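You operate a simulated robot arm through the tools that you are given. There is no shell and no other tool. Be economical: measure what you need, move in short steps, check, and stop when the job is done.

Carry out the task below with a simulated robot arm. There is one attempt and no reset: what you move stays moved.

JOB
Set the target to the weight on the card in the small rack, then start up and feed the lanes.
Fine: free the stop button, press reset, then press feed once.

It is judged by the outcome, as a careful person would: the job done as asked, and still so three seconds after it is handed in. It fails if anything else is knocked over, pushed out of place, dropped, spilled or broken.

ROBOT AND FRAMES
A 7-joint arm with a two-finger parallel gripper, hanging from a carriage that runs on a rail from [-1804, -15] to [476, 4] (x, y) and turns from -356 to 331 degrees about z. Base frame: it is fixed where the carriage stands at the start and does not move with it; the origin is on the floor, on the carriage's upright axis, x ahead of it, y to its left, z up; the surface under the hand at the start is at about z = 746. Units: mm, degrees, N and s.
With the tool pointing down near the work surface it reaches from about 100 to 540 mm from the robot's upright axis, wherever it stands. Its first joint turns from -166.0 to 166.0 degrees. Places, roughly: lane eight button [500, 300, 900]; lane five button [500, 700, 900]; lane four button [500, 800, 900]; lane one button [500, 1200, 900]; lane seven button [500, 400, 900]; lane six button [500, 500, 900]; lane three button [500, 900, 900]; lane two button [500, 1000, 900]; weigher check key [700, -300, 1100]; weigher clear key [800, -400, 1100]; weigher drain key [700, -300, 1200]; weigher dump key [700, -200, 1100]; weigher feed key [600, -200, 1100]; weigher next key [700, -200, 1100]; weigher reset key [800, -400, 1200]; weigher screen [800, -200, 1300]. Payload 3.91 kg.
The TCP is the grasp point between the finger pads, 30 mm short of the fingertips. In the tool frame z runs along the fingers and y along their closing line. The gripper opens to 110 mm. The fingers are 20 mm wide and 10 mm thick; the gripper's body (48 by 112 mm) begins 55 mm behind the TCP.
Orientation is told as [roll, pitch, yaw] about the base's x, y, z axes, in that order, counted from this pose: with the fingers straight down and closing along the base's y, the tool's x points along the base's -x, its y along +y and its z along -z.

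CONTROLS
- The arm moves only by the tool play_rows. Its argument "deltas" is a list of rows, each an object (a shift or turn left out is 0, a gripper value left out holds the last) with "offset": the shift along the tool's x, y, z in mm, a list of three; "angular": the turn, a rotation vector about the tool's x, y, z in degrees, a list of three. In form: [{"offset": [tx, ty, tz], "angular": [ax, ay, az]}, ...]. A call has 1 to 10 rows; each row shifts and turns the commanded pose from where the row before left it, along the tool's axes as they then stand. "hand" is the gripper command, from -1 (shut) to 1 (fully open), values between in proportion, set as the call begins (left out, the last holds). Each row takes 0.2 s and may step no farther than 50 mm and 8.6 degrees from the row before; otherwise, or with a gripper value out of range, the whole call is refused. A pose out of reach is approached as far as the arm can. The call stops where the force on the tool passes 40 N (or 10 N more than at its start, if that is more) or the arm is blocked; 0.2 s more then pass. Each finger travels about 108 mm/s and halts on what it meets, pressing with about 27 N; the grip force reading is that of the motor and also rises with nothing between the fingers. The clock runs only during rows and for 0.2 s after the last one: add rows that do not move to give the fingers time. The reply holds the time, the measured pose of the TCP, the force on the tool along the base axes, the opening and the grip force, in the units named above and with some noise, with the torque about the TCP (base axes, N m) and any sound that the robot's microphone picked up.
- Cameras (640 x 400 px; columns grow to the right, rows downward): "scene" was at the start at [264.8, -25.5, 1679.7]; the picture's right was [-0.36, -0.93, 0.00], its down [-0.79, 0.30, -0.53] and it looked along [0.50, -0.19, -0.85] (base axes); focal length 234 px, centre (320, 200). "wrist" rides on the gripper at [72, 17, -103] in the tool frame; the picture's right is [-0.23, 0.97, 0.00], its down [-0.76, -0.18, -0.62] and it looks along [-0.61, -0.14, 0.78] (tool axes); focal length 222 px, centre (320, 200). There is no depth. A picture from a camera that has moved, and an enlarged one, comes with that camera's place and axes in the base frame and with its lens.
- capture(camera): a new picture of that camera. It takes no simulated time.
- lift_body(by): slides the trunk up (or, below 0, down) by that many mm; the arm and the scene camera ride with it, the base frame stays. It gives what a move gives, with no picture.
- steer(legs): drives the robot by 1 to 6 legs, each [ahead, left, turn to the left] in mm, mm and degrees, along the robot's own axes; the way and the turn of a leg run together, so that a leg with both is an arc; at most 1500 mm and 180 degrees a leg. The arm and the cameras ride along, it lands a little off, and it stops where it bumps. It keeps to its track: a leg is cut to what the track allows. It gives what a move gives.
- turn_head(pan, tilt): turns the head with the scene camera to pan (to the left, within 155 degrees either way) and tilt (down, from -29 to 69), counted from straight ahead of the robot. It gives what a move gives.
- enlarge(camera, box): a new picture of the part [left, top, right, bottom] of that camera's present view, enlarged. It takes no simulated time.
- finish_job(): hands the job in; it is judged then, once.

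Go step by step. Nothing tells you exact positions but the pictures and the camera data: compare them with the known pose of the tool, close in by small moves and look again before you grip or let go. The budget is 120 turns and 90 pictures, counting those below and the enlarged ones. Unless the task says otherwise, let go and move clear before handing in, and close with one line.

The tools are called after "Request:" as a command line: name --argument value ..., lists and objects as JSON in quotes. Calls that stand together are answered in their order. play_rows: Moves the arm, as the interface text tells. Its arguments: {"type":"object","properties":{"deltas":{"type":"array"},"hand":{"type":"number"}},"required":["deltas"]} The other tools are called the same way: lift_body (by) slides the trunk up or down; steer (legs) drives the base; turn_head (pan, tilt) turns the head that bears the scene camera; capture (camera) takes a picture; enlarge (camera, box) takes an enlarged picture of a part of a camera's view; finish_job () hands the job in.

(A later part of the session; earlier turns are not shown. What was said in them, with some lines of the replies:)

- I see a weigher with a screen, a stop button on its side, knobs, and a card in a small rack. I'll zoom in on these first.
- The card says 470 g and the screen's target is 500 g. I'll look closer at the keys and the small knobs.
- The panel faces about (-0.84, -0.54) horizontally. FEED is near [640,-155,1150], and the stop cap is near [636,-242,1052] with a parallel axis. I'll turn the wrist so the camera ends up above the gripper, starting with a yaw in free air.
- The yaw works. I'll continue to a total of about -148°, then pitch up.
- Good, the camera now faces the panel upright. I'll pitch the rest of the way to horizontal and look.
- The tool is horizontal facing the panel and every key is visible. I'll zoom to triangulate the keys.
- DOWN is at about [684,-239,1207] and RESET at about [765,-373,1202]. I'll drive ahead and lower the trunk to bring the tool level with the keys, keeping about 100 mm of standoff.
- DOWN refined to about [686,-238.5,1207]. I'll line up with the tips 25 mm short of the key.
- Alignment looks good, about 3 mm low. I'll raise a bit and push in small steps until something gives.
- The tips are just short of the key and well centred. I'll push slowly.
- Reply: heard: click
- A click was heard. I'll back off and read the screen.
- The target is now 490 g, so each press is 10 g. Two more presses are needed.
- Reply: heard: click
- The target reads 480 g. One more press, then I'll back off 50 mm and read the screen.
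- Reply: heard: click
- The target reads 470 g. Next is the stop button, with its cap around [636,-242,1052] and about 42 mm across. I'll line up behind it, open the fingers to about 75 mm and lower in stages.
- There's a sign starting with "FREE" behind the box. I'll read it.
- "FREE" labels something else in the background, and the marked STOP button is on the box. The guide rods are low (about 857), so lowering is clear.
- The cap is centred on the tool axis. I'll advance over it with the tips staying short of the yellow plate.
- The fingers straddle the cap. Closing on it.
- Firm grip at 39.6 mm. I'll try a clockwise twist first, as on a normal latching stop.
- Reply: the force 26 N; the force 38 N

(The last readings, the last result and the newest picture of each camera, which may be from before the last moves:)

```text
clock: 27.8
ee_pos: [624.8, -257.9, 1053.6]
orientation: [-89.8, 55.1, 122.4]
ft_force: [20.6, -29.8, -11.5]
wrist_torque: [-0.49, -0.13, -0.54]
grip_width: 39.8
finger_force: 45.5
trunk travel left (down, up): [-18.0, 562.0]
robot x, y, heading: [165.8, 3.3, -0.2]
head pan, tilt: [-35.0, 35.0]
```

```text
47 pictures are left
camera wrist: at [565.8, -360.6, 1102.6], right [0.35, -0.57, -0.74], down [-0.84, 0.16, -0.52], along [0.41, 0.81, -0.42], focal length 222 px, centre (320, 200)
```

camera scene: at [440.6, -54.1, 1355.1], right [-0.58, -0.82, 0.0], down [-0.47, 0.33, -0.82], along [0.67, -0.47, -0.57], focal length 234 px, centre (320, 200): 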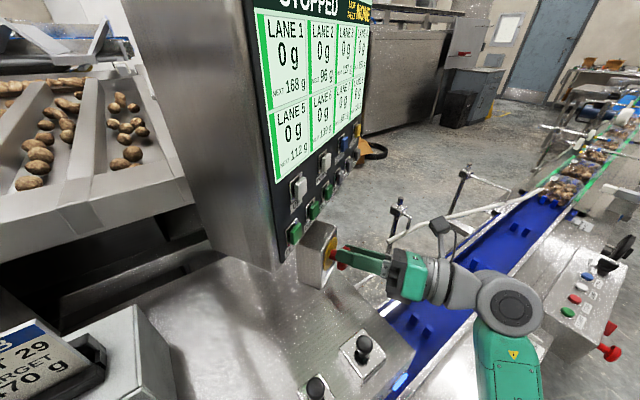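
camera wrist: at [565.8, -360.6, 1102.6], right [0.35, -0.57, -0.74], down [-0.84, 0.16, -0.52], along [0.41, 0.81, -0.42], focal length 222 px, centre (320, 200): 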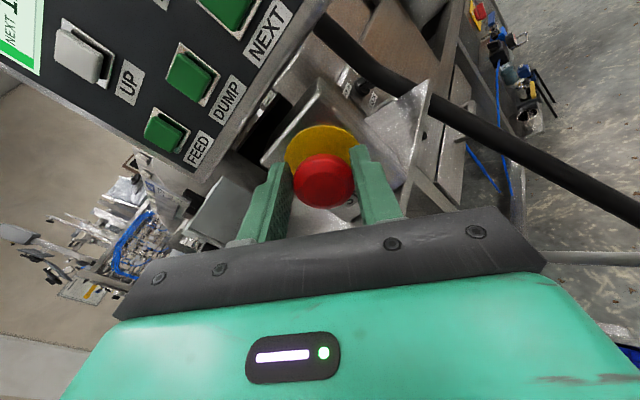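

There's side load but no click. I'll relieve it by shifting about 4 mm along tool y, then twist further.

Request:
play_rows --deltas '[{"offset": [0, 2, 0]}, {"offset": [0, 2, 0]}, {}]'

Request:
play_rows --deltas '[{"angular": [0, 0, 5]}, {"angular": [0, 0, 5]}, {"angular": [0, 0, 5]}, {}]'

Request:
enlarge --camera "wrist" --box '[240, 100, 420, 230]'

```text
clock: 28.6
ee_pos: [624.1, -258.9, 1052.7]
orientation: [-90.2, 55.2, 122.4]
ft_force: [11.3, -18.2, 4.5]
wrist_torque: [-0.52, 0.06, -0.11]
grip_width: 39.8
finger_force: 45.1
trunk travel left (down, up): [-18.0, 562.0]
robot x, y, heading: [166.8, 1.5, 0.0]
head pan, tilt: [-35.0, 35.0]
```

```text
clock: 29.6
ee_pos: [625.6, -260.6, 1050.5]
orientation: [-89.8, 40.0, 122.4]
ft_force: [17.1, -24.2, -11.9]
wrist_torque: [-0.47, -0.25, -0.63]
grip_width: 40.0
finger_force: 45.2
trunk travel left (down, up): [-18.0, 562.0]
robot x, y, heading: [167.8, -0.0, -0.0]
head pan, tilt: [-35.0, 35.0]
```

```text
3.08 times, centred on (330, 165) of wrist
camera zoom: at [572.4, -371.0, 1084.1], right [0.24, -0.38, -0.89], down [-0.9, 0.26, -0.35], along [0.36, 0.89, -0.28], focal length 684 px, centre (289, 308)
```

zoom: 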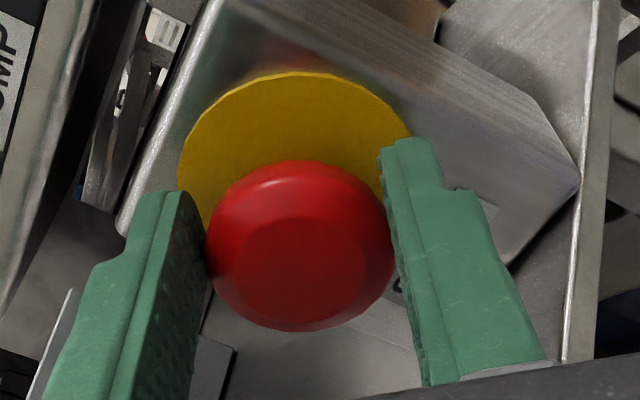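

The load pattern suggests the cap centre is about 9 mm below my tool axis. I'll relieve the load and keep twisting about the cap's real axis.

Request:
play_rows --deltas '[{"offset": [0, 2, 0]}, {"offset": [0, 2, 0]}, {"offset": [0, 0.8, 0], "angular": [0, 0, 5]}, {"offset": [0, 0.8, 0], "angular": [0, 0, 5]}, {"offset": [0, 0.8, 0], "angular": [0, 0, 5]}, {}]'

Request:
enlarge --camera "scene" --box '[280, 200, 440, 300]'

```text
clock: 31.0
ee_pos: [623.4, -256.8, 1046.2]
orientation: [-90.2, 25.0, 122.7]
ft_force: [-15.4, 13.6, 27.2]
wrist_torque: [-0.05, -0.05, 1.59]
grip_width: 39.7
finger_force: 44.5
trunk travel left (down, up): [-18.0, 562.0]
robot x, y, heading: [165.8, 1.9, -0.0]
head pan, tilt: [-35.0, 35.0]
```

```text
4.00 times, centred on (360, 250) of scene
camera zoom: at [437.8, -49.5, 1354.5], right [-0.57, -0.82, 0.0], down [-0.47, 0.33, -0.82], along [0.67, -0.47, -0.57], focal length 934 px, centre (160, 0)
```

zoom: 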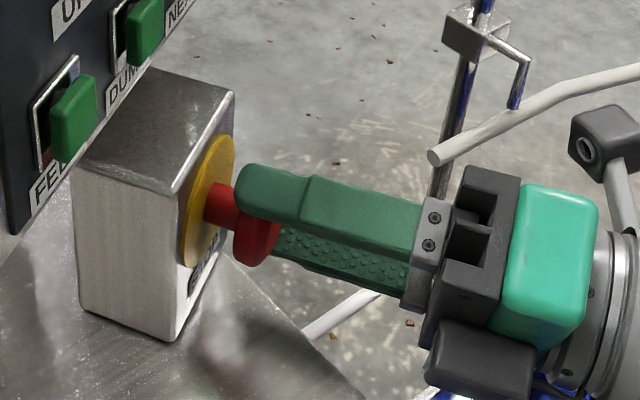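

No release at 65°. I'll let go, back off slightly, unwind and regrip properly centred.

Request:
play_rows --deltas '[{}, {}, {"offset": [0, 0, -20]}, {"offset": [0, 0, -20]}, {}]' --hand 0.36

Request:
play_rows --deltas '[{"angular": [0, 0, -8.5]}, {"angular": [0, 0, -8.5]}, {"angular": [0, 0, -8.5]}, {"angular": [0, 0, -8.5]}, {"angular": [0, 0, -8.5]}, {"angular": [0, 0, -8.5]}, {"angular": [0, 0, -8.5]}, {"angular": [0, 0, -5.5]}, {}]'

Request:
capture --camera "wrist"

Request:
enlarge --camera "scene" --box '[280, 200, 440, 300]'

```text
clock: 32.2
ee_pos: [590.4, -282.0, 1046.6]
orientation: [-90.0, 25.0, 122.4]
ft_force: [-0.1, 0.1, -0.4]
wrist_torque: [0.01, -0.01, -0.03]
grip_width: 74.8
finger_force: 0.1
trunk travel left (down, up): [-18.0, 562.0]
robot x, y, heading: [167.1, 3.5, -0.2]
head pan, tilt: [-35.0, 35.0]
```

```text
clock: 34.2
ee_pos: [590.8, -281.1, 1045.7]
orientation: [97.0, 90.0, -50.6]
ft_force: [-0.1, 0.0, -0.2]
wrist_torque: [0.0, -0.03, 0.02]
grip_width: 74.8
finger_force: 0.0
trunk travel left (down, up): [-18.0, 562.0]
robot x, y, heading: [168.3, 0.7, 0.1]
head pan, tilt: [-35.0, 35.0]
```

```text
44 pictures are left
camera wrist: at [512.4, -350.2, 1117.3], right [0.52, -0.82, -0.23], down [-0.62, -0.18, -0.76], along [0.58, 0.54, -0.61], focal length 222 px, centre (320, 200)
```

wrist: 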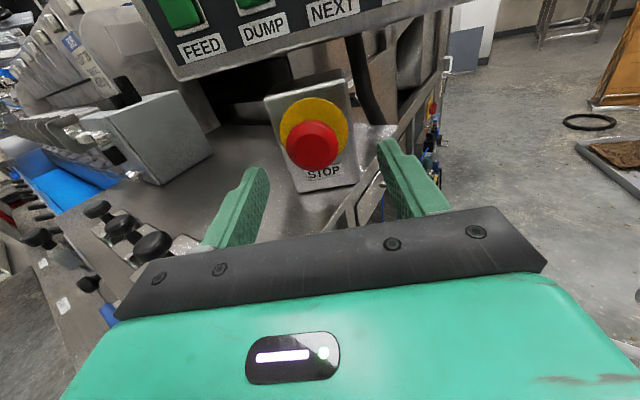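

```text
4.00 times, centred on (360, 250) of scene
camera zoom: at [438.5, -50.5, 1354.5], right [-0.57, -0.82, 0.0], down [-0.47, 0.33, -0.82], along [0.67, -0.47, -0.57], focal length 934 px, centre (160, 0)
```

zoom: 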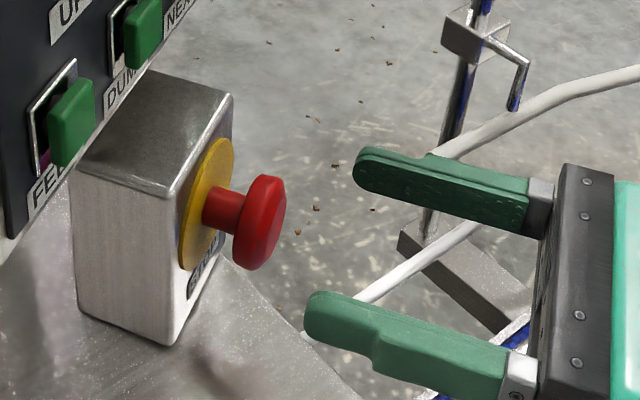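

Retriangulated: the cap centre is at z≈1046, 6 mm to the left of the current axis. I'll regrip centred.

Request:
play_rows --deltas '[{"offset": [0, -6.3, 0]}, {"offset": [0, 0, 20]}, {"offset": [0, 0, 20]}, {"offset": [0, 0, 4]}, {}]'

Request:
play_rows --deltas '[{}, {}, {}]' --hand -1

Request:
enlarge --camera "scene" --box '[280, 200, 440, 300]'

Request:
enlarge --camera "wrist" --box '[220, 90, 420, 230]'

```text
clock: 35.4
ee_pos: [625.7, -251.7, 1045.8]
orientation: [-159.4, 90.0, 53.0]
ft_force: [-0.3, 0.0, -0.3]
wrist_torque: [0.01, -0.02, -0.01]
grip_width: 74.8
finger_force: 0.1
trunk travel left (down, up): [-18.0, 562.0]
robot x, y, heading: [164.7, -1.4, -0.3]
head pan, tilt: [-35.0, 35.0]
```

```text
clock: 36.2
ee_pos: [624.0, -251.2, 1046.2]
orientation: [168.0, 90.0, 20.4]
ft_force: [0.3, 1.3, -0.5]
wrist_torque: [0.01, 0.02, 0.06]
grip_width: 39.9
finger_force: 45.3
trunk travel left (down, up): [-18.0, 562.0]
robot x, y, heading: [162.5, -1.3, -0.1]
head pan, tilt: [-35.0, 35.0]
```

```text
4.00 times, centred on (360, 250) of scene
camera zoom: at [438.6, -50.5, 1354.5], right [-0.57, -0.82, 0.0], down [-0.47, 0.33, -0.82], along [0.67, -0.47, -0.57], focal length 934 px, centre (160, 0)
```

zoom: 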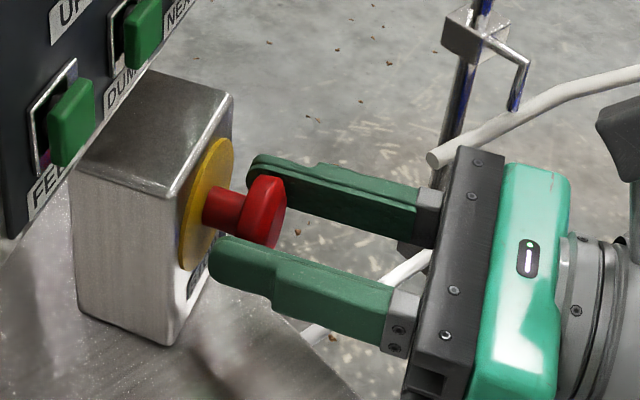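

```text
2.86 times, centred on (320, 160) of wrist
camera zoom: at [545.6, -321.6, 1117.6], right [0.52, -0.82, -0.23], down [-0.62, -0.18, -0.76], along [0.58, 0.54, -0.61], focal length 635 px, centre (320, 314)
```

zoom: 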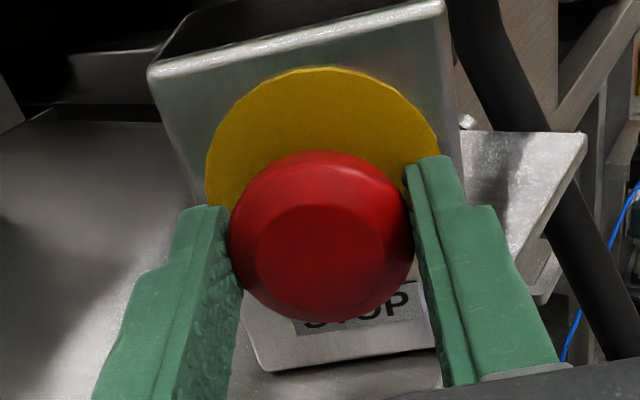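

Well centred now, with almost no side force. Twisting clockwise again.

Request:
play_rows --deltas '[{"angular": [0, 0, 6]}, {"angular": [0, 0, 6]}, {"angular": [0, 0, 6]}, {"angular": [0, 0, 6]}, {"angular": [0, 0, 6]}, {}]'

Request:
play_rows --deltas '[{"angular": [0, 0, 6]}, {"angular": [0, 0, 6]}, {"angular": [0, 0, 6]}, {"angular": [0, 0, 6]}, {}]'

```text
clock: 37.6
ee_pos: [625.6, -252.8, 1046.1]
orientation: [-90.0, 59.9, 122.3]
ft_force: [-1.0, -0.6, 1.0]
wrist_torque: [-0.16, 0.02, 0.12]
grip_width: 39.8
finger_force: 44.7
trunk travel left (down, up): [-18.0, 562.0]
robot x, y, heading: [169.8, -1.1, 0.0]
head pan, tilt: [-35.0, 35.0]
```

```text
clock: 38.8
ee_pos: [624.2, -251.9, 1046.0]
orientation: [-90.0, 35.9, 122.4]
ft_force: [3.9, -4.8, -3.7]
wrist_torque: [0.01, 0.09, -0.09]
grip_width: 39.8
finger_force: 45.3
trunk travel left (down, up): [-18.0, 562.0]
robot x, y, heading: [167.7, 3.8, -0.2]
head pan, tilt: [-35.0, 35.0]
```

It turns freely with no resistance and no click, so this looks like a pull-to-release button. Pulling straight out.

Request:
play_rows --deltas '[{"offset": [0, 0, -3]}, {"offset": [0, 0, -3]}, {}]'

Request:
enlarge --camera "scene" --box '[280, 200, 440, 300]'

```text
clock: 39.6
ee_pos: [618.6, -255.6, 1046.2]
orientation: [-89.9, 36.1, 122.4]
ft_force: [1.0, -8.0, -8.8]
wrist_torque: [-0.02, 0.15, -0.06]
grip_width: 39.9
finger_force: 44.8
trunk travel left (down, up): [-18.0, 562.0]
robot x, y, heading: [165.4, 1.2, -0.2]
head pan, tilt: [-35.0, 35.0]
```

```text
4.00 times, centred on (360, 250) of scene
camera zoom: at [438.2, -51.4, 1354.4], right [-0.58, -0.82, 0.0], down [-0.47, 0.33, -0.82], along [0.67, -0.47, -0.57], focal length 934 px, centre (160, 0)
```

zoom: 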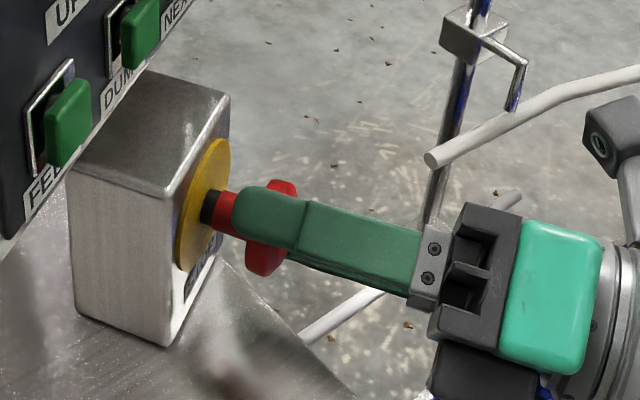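

The cap has come out, exposing a black collar. I'll pull a little further and watch the force.

Request:
play_rows --deltas '[{"offset": [0, 0, -2]}, {"offset": [0, 0, -2]}, {}]'

Request:
enlarge --camera "scene" --box '[280, 200, 440, 300]'

```text
clock: 40.4
ee_pos: [618.0, -257.3, 1046.9]
orientation: [-89.9, 36.0, 122.5]
ft_force: [7.0, -1.6, -9.9]
wrist_torque: [-0.02, -0.02, -0.12]
grip_width: 40.0
finger_force: 44.5
trunk travel left (down, up): [-18.0, 562.0]
robot x, y, heading: [166.8, 1.9, -0.1]
head pan, tilt: [-35.0, 35.0]
```

```text
4.00 times, centred on (360, 250) of scene
camera zoom: at [439.1, -50.4, 1354.6], right [-0.57, -0.82, 0.0], down [-0.47, 0.33, -0.82], along [0.67, -0.47, -0.57], focal length 934 px, centre (160, 0)
```

zoom: 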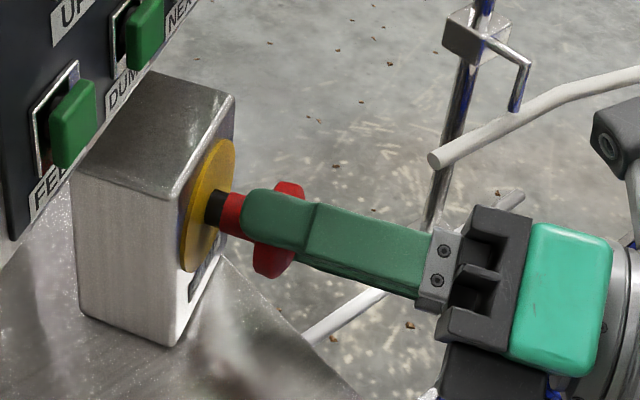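

I'll let go, back off and see whether the cap stays out.

Request:
play_rows --deltas '[{}, {}, {"offset": [0, 0, -20]}, {"offset": [0, 0, -30]}, {}]' --hand 0.36

Request:
enlarge --camera "scene" --box '[280, 200, 440, 300]'

Request:
enlarge --camera "scene" --box '[240, 0, 400, 100]'

```text
clock: 41.6
ee_pos: [573.3, -284.2, 1046.6]
orientation: [-89.9, 36.0, 122.4]
ft_force: [0.2, 0.5, 0.8]
wrist_torque: [-0.01, 0.0, 0.02]
grip_width: 74.8
finger_force: 0.0
trunk travel left (down, up): [-18.0, 562.0]
robot x, y, heading: [163.1, -0.6, -0.1]
head pan, tilt: [-35.0, 35.0]
```

```text
4.00 times, centred on (360, 250) of scene
camera zoom: at [438.6, -50.5, 1354.5], right [-0.57, -0.82, 0.0], down [-0.47, 0.33, -0.82], along [0.67, -0.47, -0.57], focal length 934 px, centre (160, 0)
```

zoom: 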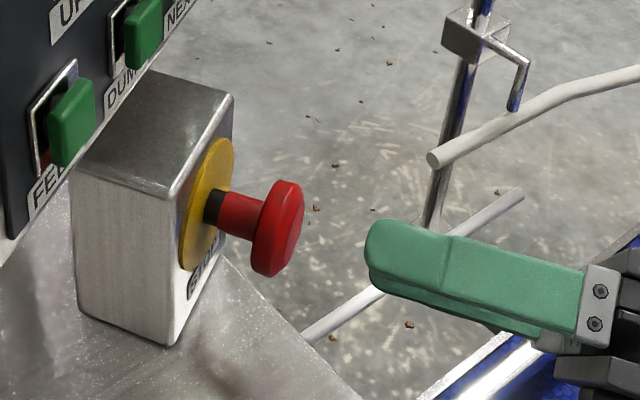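

```text
4.00 times, centred on (320, 50) of scene
camera zoom: at [438.6, -50.5, 1354.5], right [-0.57, -0.82, 0.0], down [-0.47, 0.33, -0.82], along [0.67, -0.47, -0.57], focal length 934 px, centre (320, 800)
```

zoom: 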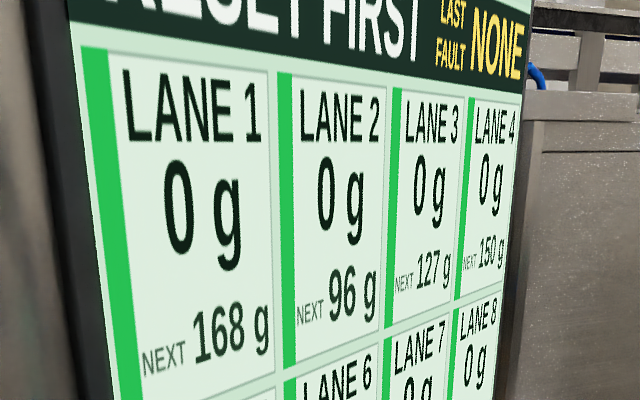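

The display now says RESET FIRST, so the stop is freed. I'll back off, unwind, close the fingers and raise to key height.

Request:
play_rows --deltas '[{"offset": [0, 0, -40]}, {"angular": [0, 0, -8.5]}, {"angular": [0, 0, -8.5]}, {"angular": [0, 0, -8.5]}, {"angular": [0, 0, -8.5]}, {"angular": [0, 0, -8.5]}, {"angular": [0, 0, -8.5]}, {"angular": [0, 0, -3]}, {}]' --hand -1

Request:
lift_body --by 163

Request:
play_rows --deltas '[{"offset": [0, 40, 0]}, {"offset": [0, 40, 0]}, {"offset": [0, 40, 0]}, {}]'

Request:
capture --camera "wrist"

Request:
capture --camera "scene"

```text
clock: 43.6
ee_pos: [540.6, -305.9, 1045.9]
orientation: [101.1, 90.0, -46.5]
ft_force: [0.4, -0.5, 0.6]
wrist_torque: [0.0, 0.03, 0.0]
grip_width: 0.1
finger_force: 27.2
trunk travel left (down, up): [-18.0, 562.0]
robot x, y, heading: [165.5, -0.5, -0.0]
head pan, tilt: [-35.0, 35.0]
```

```text
clock: 45.5
ee_pos: [540.6, -302.7, 1208.7]
orientation: [-173.2, 90.0, 39.3]
ft_force: [0.6, -0.8, 0.4]
wrist_torque: [0.01, -0.02, -0.02]
grip_width: 0.1
finger_force: 27.3
trunk travel left (down, up): [-181.0, 399.0]
robot x, y, heading: [164.7, 7.8, -0.2]
head pan, tilt: [-35.0, 35.0]
```

```text
clock: 46.5
ee_pos: [604.4, -406.2, 1209.5]
orientation: [83.5, 90.0, -64.1]
ft_force: [-0.3, -0.3, 0.1]
wrist_torque: [-0.03, 0.01, 0.0]
grip_width: 0.0
finger_force: 26.9
trunk travel left (down, up): [-181.0, 399.0]
robot x, y, heading: [167.4, 1.5, -0.2]
head pan, tilt: [-35.0, 35.0]
```

```text
36 pictures are left
camera wrist: at [526.1, -474.7, 1281.9], right [0.52, -0.82, -0.23], down [-0.62, -0.18, -0.76], along [0.58, 0.54, -0.61], focal length 222 px, centre (320, 200)
```

wrist: 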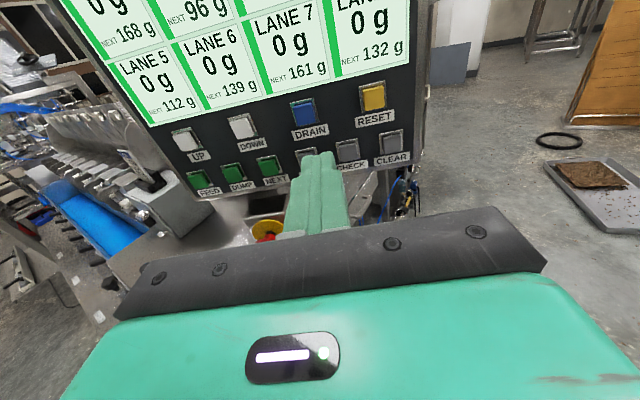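

```text
35 pictures are left
camera scene: at [438.6, -50.7, 1517.5], right [-0.57, -0.82, 0.0], down [-0.47, 0.33, -0.82], along [0.67, -0.47, -0.57], focal length 234 px, centre (320, 200)
```

scene: 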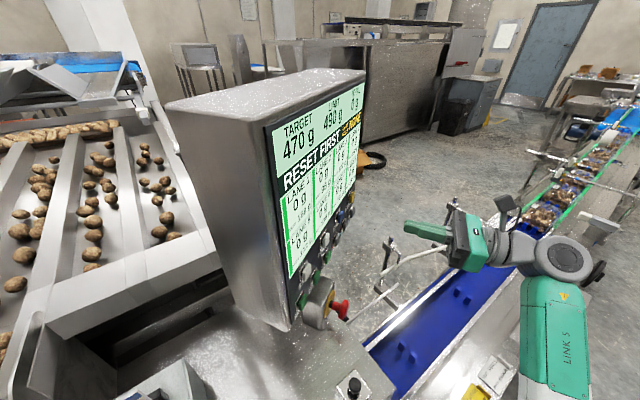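

RESET lies about 57 mm right and 130 mm ahead. Driving the base 100 mm ahead covers most of that.

Request:
steer --legs '[[100, 0, 0]]'

Request:
enlarge --camera "wrist" --box '[220, 50, 460, 200]'

```text
clock: 47.6
ee_pos: [704.8, -403.2, 1210.0]
orientation: [159.2, 90.0, 11.6]
ft_force: [-0.1, -0.5, 0.2]
wrist_torque: [0.01, -0.01, -0.01]
grip_width: 0.1
finger_force: 27.1
trunk travel left (down, up): [-181.0, 399.0]
robot x, y, heading: [266.4, 4.0, -0.2]
head pan, tilt: [-35.0, 35.0]
```

```text
2.67 times, centred on (340, 125) of wrist
camera zoom: at [626.7, -473.2, 1281.7], right [0.52, -0.82, -0.23], down [-0.62, -0.18, -0.76], along [0.58, 0.54, -0.61], focal length 592 px, centre (267, 400)
```

zoom: 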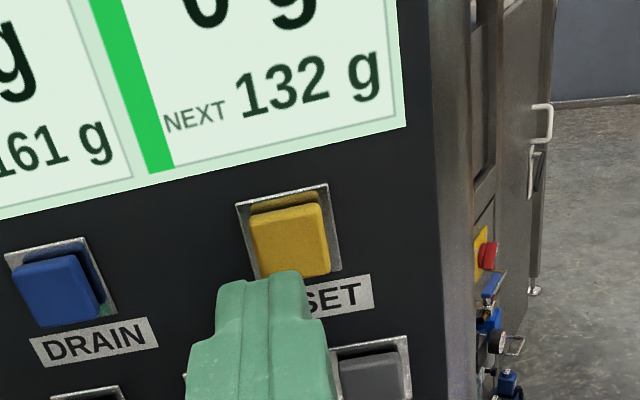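

Needs 7 mm right and 1 mm up, with a gap of about 34 mm. I'll correct and approach.

Request:
play_rows --deltas '[{"offset": [1, 6.9, 10]}, {"offset": [0, 0, 10]}, {"offset": [0, 0, 5]}, {}]'

Request:
enlarge --camera "wrist" --box '[220, 50, 460, 200]'

```text
clock: 48.6
ee_pos: [730.3, -396.5, 1211.2]
orientation: [-117.7, 90.0, 94.7]
ft_force: [-0.2, 0.6, 0.0]
wrist_torque: [-0.02, -0.02, 0.0]
grip_width: 0.2
finger_force: 26.5
trunk travel left (down, up): [-181.0, 399.0]
robot x, y, heading: [267.0, 1.0, -0.1]
head pan, tilt: [-35.0, 35.0]
```

```text
2.67 times, centred on (340, 125) of wrist
camera zoom: at [651.5, -465.9, 1282.6], right [0.52, -0.82, -0.23], down [-0.62, -0.18, -0.76], along [0.58, 0.54, -0.61], focal length 592 px, centre (267, 400)
```

zoom: 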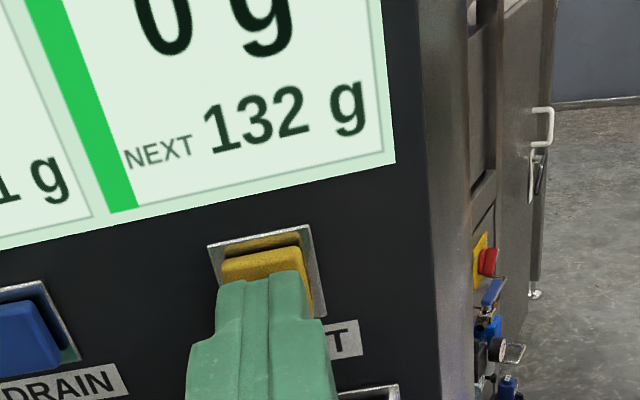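

Aligned. Approaching and pressing slowly until a click.

Request:
play_rows --deltas '[{"offset": [0, 0, 4]}, {"offset": [0, 0, 3]}, {"offset": [0, 0, 2]}, {"offset": [0, 0, 2]}, {}]'

```text
clock: 49.8
ee_pos: [738.3, -390.7, 1210.4]
orientation: [46.6, 89.9, -101.1]
ft_force: [-0.1, -0.9, 0.2]
wrist_torque: [0.01, 0.02, 0.01]
grip_width: 0.1
finger_force: 26.8
trunk travel left (down, up): [-181.0, 399.0]
robot x, y, heading: [268.0, 3.9, 0.0]
head pan, tilt: [-35.0, 35.0]
```

Request:
play_rows --deltas '[{"offset": [0, 0, 2]}, {"offset": [0, 0, 2]}, {"offset": [0, 0, 1.5]}, {}]'

```text
clock: 50.8
ee_pos: [743.5, -387.9, 1210.3]
orientation: [15.4, 90.0, -132.2]
ft_force: [-6.0, -5.2, -1.2]
wrist_torque: [0.05, 0.01, -0.05]
grip_width: 0.2
finger_force: 26.6
trunk travel left (down, up): [-181.0, 399.0]
robot x, y, heading: [268.6, 0.6, -0.1]
head pan, tilt: [-35.0, 35.0]
heard: click
```

Click. I'll retreat and check the display.

Request:
play_rows --deltas '[{"offset": [0, 0, -10]}, {"offset": [0, 0, -30]}, {"offset": [0, 0, -30]}, {}]'

Request:
steer --legs '[[-100, 0, 0]]'

Request:
enlarge --camera "scene" --box '[250, 70, 410, 340]'

```text
clock: 51.8
ee_pos: [684.9, -424.6, 1210.5]
orientation: [-134.1, 90.0, 78.4]
ft_force: [-0.5, -0.2, -0.1]
wrist_torque: [0.0, -0.01, -0.02]
grip_width: 0.0
finger_force: 27.2
trunk travel left (down, up): [-181.0, 399.0]
robot x, y, heading: [267.5, 2.2, -0.1]
head pan, tilt: [-35.0, 35.0]
```

```text
clock: 53.0
ee_pos: [585.0, -426.4, 1211.8]
orientation: [-98.4, 90.0, 114.0]
ft_force: [0.0, 0.5, -0.6]
wrist_torque: [0.0, 0.03, -0.01]
grip_width: 0.2
finger_force: 27.0
trunk travel left (down, up): [-181.0, 399.0]
robot x, y, heading: [168.3, 1.9, -0.2]
head pan, tilt: [-35.0, 35.0]
```

```text
1.48 times, centred on (330, 205) of scene
camera zoom: at [438.8, -50.3, 1517.4], right [-0.57, -0.82, 0.0], down [-0.47, 0.33, -0.82], along [0.67, -0.47, -0.57], focal length 346 px, centre (305, 193)
```

zoom: 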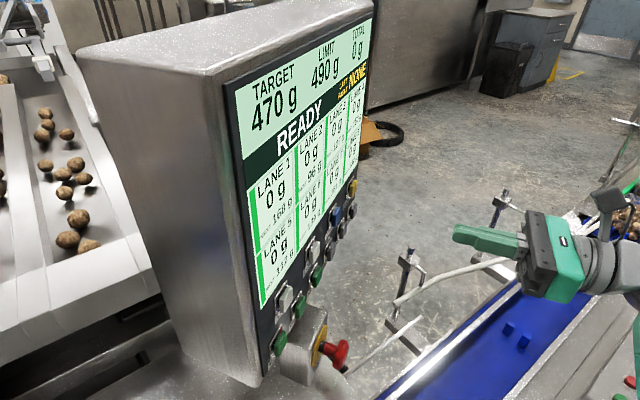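

READY with target 470 g. Now FEED, around [640,-155,1149]. I'll slide left and down in front of it.

Request:
play_rows --deltas '[{"offset": [0, -40, 0]}, {"offset": [0, -40, 0]}, {"offset": [0, -40, 0]}, {"offset": [0, -40, 0]}, {"offset": [0, -39, 0]}, {"offset": [-30, 0, 20]}, {"offset": [-30, 0, 20]}, {}]'

Request:
capture --camera "wrist"

Request:
capture --camera "scene"

```text
clock: 54.8
ee_pos: [512.7, -235.8, 1151.2]
orientation: [-129.9, 90.0, 82.5]
ft_force: [-0.1, 0.5, 0.5]
wrist_torque: [0.01, 0.0, 0.04]
grip_width: 0.3
finger_force: 26.9
trunk travel left (down, up): [-181.0, 399.0]
robot x, y, heading: [168.2, 2.6, -0.1]
head pan, tilt: [-35.0, 35.0]
```

```text
31 pictures are left
camera wrist: at [434.3, -305.7, 1222.5], right [0.52, -0.82, -0.23], down [-0.62, -0.18, -0.76], along [0.58, 0.54, -0.61], focal length 222 px, centre (320, 200)
```

wrist: 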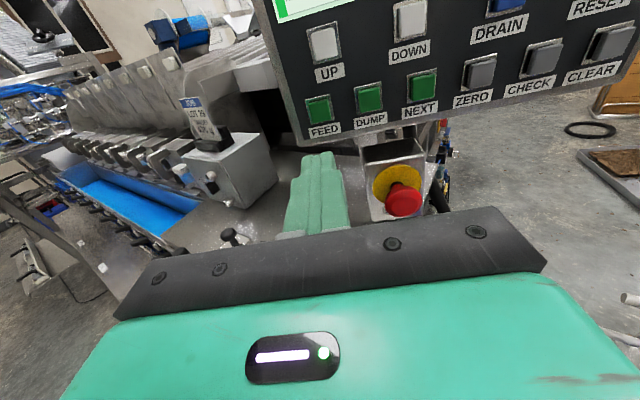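

```text
30 pictures are left
camera scene: at [438.9, -50.2, 1517.5], right [-0.57, -0.82, 0.0], down [-0.47, 0.33, -0.82], along [0.67, -0.47, -0.57], focal length 234 px, centre (320, 200)
```

scene: 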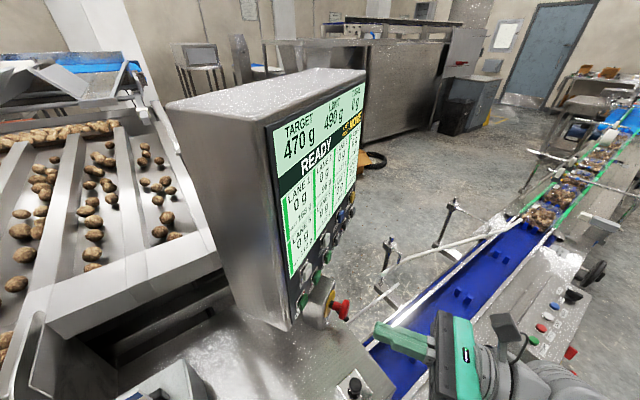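

FEED is exactly in line with the tool. Advancing about 90 mm, then checking.

Request:
play_rows --deltas '[{"offset": [0, 0, 30]}, {"offset": [0, 0, 30]}, {"offset": [0, 0, 30]}, {}]'

Request:
enlarge --camera "wrist" --box '[220, 70, 460, 220]'

Request:
enlarge --camera "scene" --box '[260, 220, 460, 345]'

```text
clock: 55.8
ee_pos: [588.4, -188.5, 1152.0]
orientation: [111.2, 89.9, -36.4]
ft_force: [0.2, -0.2, -0.3]
wrist_torque: [0.01, 0.05, -0.01]
grip_width: 0.1
finger_force: 26.7
trunk travel left (down, up): [-181.0, 399.0]
robot x, y, heading: [167.3, 2.6, 0.1]
head pan, tilt: [-35.0, 35.0]
```

```text
2.67 times, centred on (340, 145) of wrist
camera zoom: at [509.5, -257.1, 1223.9], right [0.52, -0.82, -0.23], down [-0.62, -0.18, -0.76], along [0.58, 0.54, -0.61], focal length 592 px, centre (267, 347)
```

zoom: 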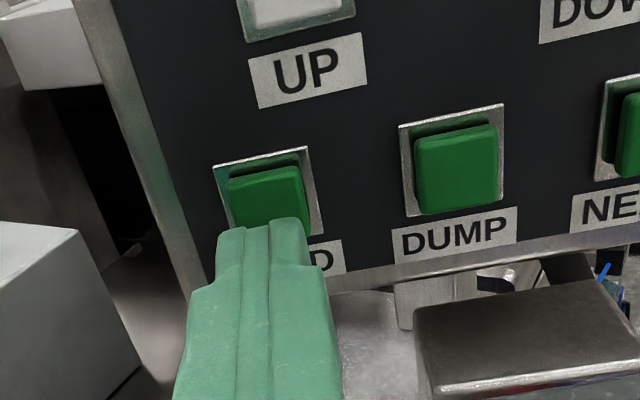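

```text
3.20 times, centred on (360, 282) of scene
camera zoom: at [438.9, -50.3, 1517.5], right [-0.57, -0.82, 0.0], down [-0.47, 0.33, -0.82], along [0.67, -0.47, -0.57], focal length 747 px, centre (192, -64)
```

zoom: 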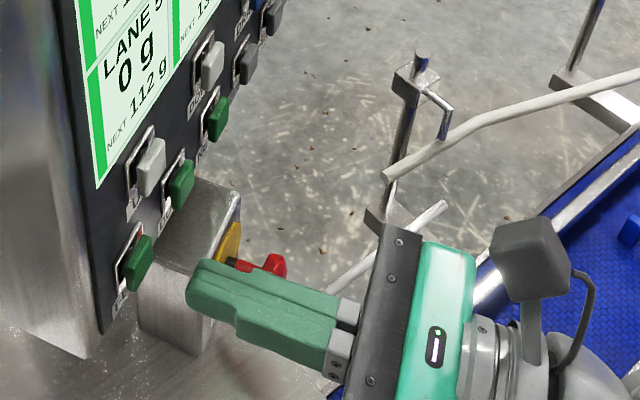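

Request:
play_rows --deltas '[{"offset": [0, 0, 10]}, {"offset": [0, 0, 8]}, {"offset": [0, 0, 2]}, {"offset": [0, 0, 2]}, {}]'

Request:
play_rows --deltas '[{"offset": [0, 0, 2]}, {"offset": [0, 0, 2]}, {}]'

```text
clock: 57.0
ee_pos: [607.6, -175.7, 1151.2]
orientation: [177.5, 90.0, 30.0]
ft_force: [-0.3, 0.8, 0.5]
wrist_torque: [-0.01, 0.02, -0.02]
grip_width: 0.0
finger_force: 26.7
trunk travel left (down, up): [-181.0, 399.0]
robot x, y, heading: [167.1, -2.8, -0.1]
head pan, tilt: [-35.0, 35.0]
```

```text
clock: 57.8
ee_pos: [610.1, -174.1, 1151.0]
orientation: [-113.6, 90.1, 98.9]
ft_force: [-0.5, 0.2, -0.6]
wrist_torque: [-0.01, 0.05, 0.03]
grip_width: 0.2
finger_force: 27.0
trunk travel left (down, up): [-181.0, 399.0]
robot x, y, heading: [165.3, 0.6, 0.1]
head pan, tilt: [-35.0, 35.0]
```

Request:
play_rows --deltas '[{"offset": [0, 0, 2]}, {"offset": [0, 0, 2]}, {}]'

```text
clock: 58.6
ee_pos: [614.5, -173.2, 1150.2]
orientation: [-39.7, 90.0, 172.6]
ft_force: [-2.3, -0.6, -0.8]
wrist_torque: [-0.01, 0.02, -0.01]
grip_width: 0.0
finger_force: 26.8
trunk travel left (down, up): [-181.0, 399.0]
robot x, y, heading: [163.8, -1.5, -0.2]
head pan, tilt: [-35.0, 35.0]
heard: click
```

One click. I'll retreat and check the display.

Request:
play_rows --deltas '[{"offset": [0, 0, -10]}, {"offset": [0, 0, -30]}, {"offset": [0, 0, -40]}, {"offset": [0, 0, -40]}, {}, {}]'

Request:
capture --camera "scene"

Request:
enlarge --camera "scene" --box '[260, 70, 380, 290]'

```text
clock: 60.0
ee_pos: [512.2, -237.1, 1150.5]
orientation: [-177.8, 90.0, 34.6]
ft_force: [0.7, -0.5, -0.4]
wrist_torque: [-0.03, 0.03, 0.0]
grip_width: 0.3
finger_force: 26.8
trunk travel left (down, up): [-181.0, 399.0]
robot x, y, heading: [165.8, 1.2, 0.2]
head pan, tilt: [-35.0, 35.0]
```

```text
27 pictures are left
camera scene: at [438.9, -50.3, 1517.5], right [-0.57, -0.82, 0.0], down [-0.47, 0.33, -0.82], along [0.67, -0.47, -0.57], focal length 234 px, centre (320, 200)
```

scene: 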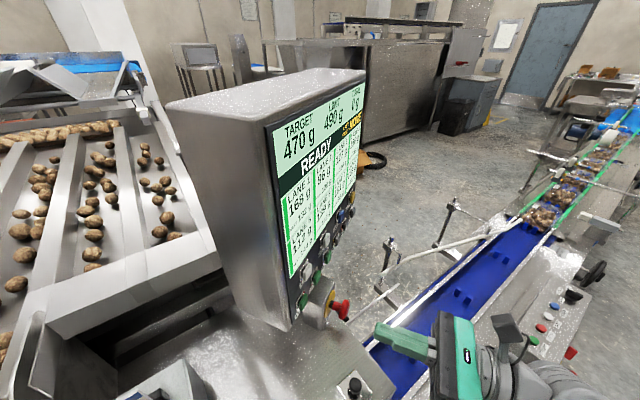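

```text
1.82 times, centred on (320, 180) of scene
camera zoom: at [438.9, -50.3, 1517.5], right [-0.57, -0.82, 0.0], down [-0.47, 0.33, -0.82], along [0.67, -0.47, -0.57], focal length 425 px, centre (320, 236)
```

zoom: 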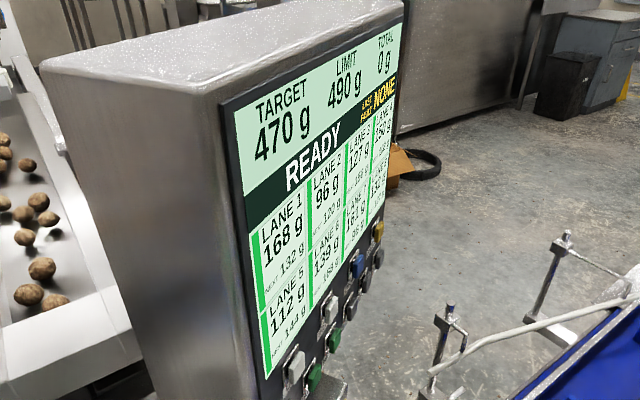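

The lanes are now loaded (168, 96, 127, 150, 112, 139, … g), the target is 470 g, the display says READY and no fault is shown. The arm is clear, so I'm handing in.

Request:
finish_job

```text
The job is handed in.
```

The target is set to 470 g as on the card, the stop button is freed, reset was pressed, feed was pressed once, and the lanes are loaded.
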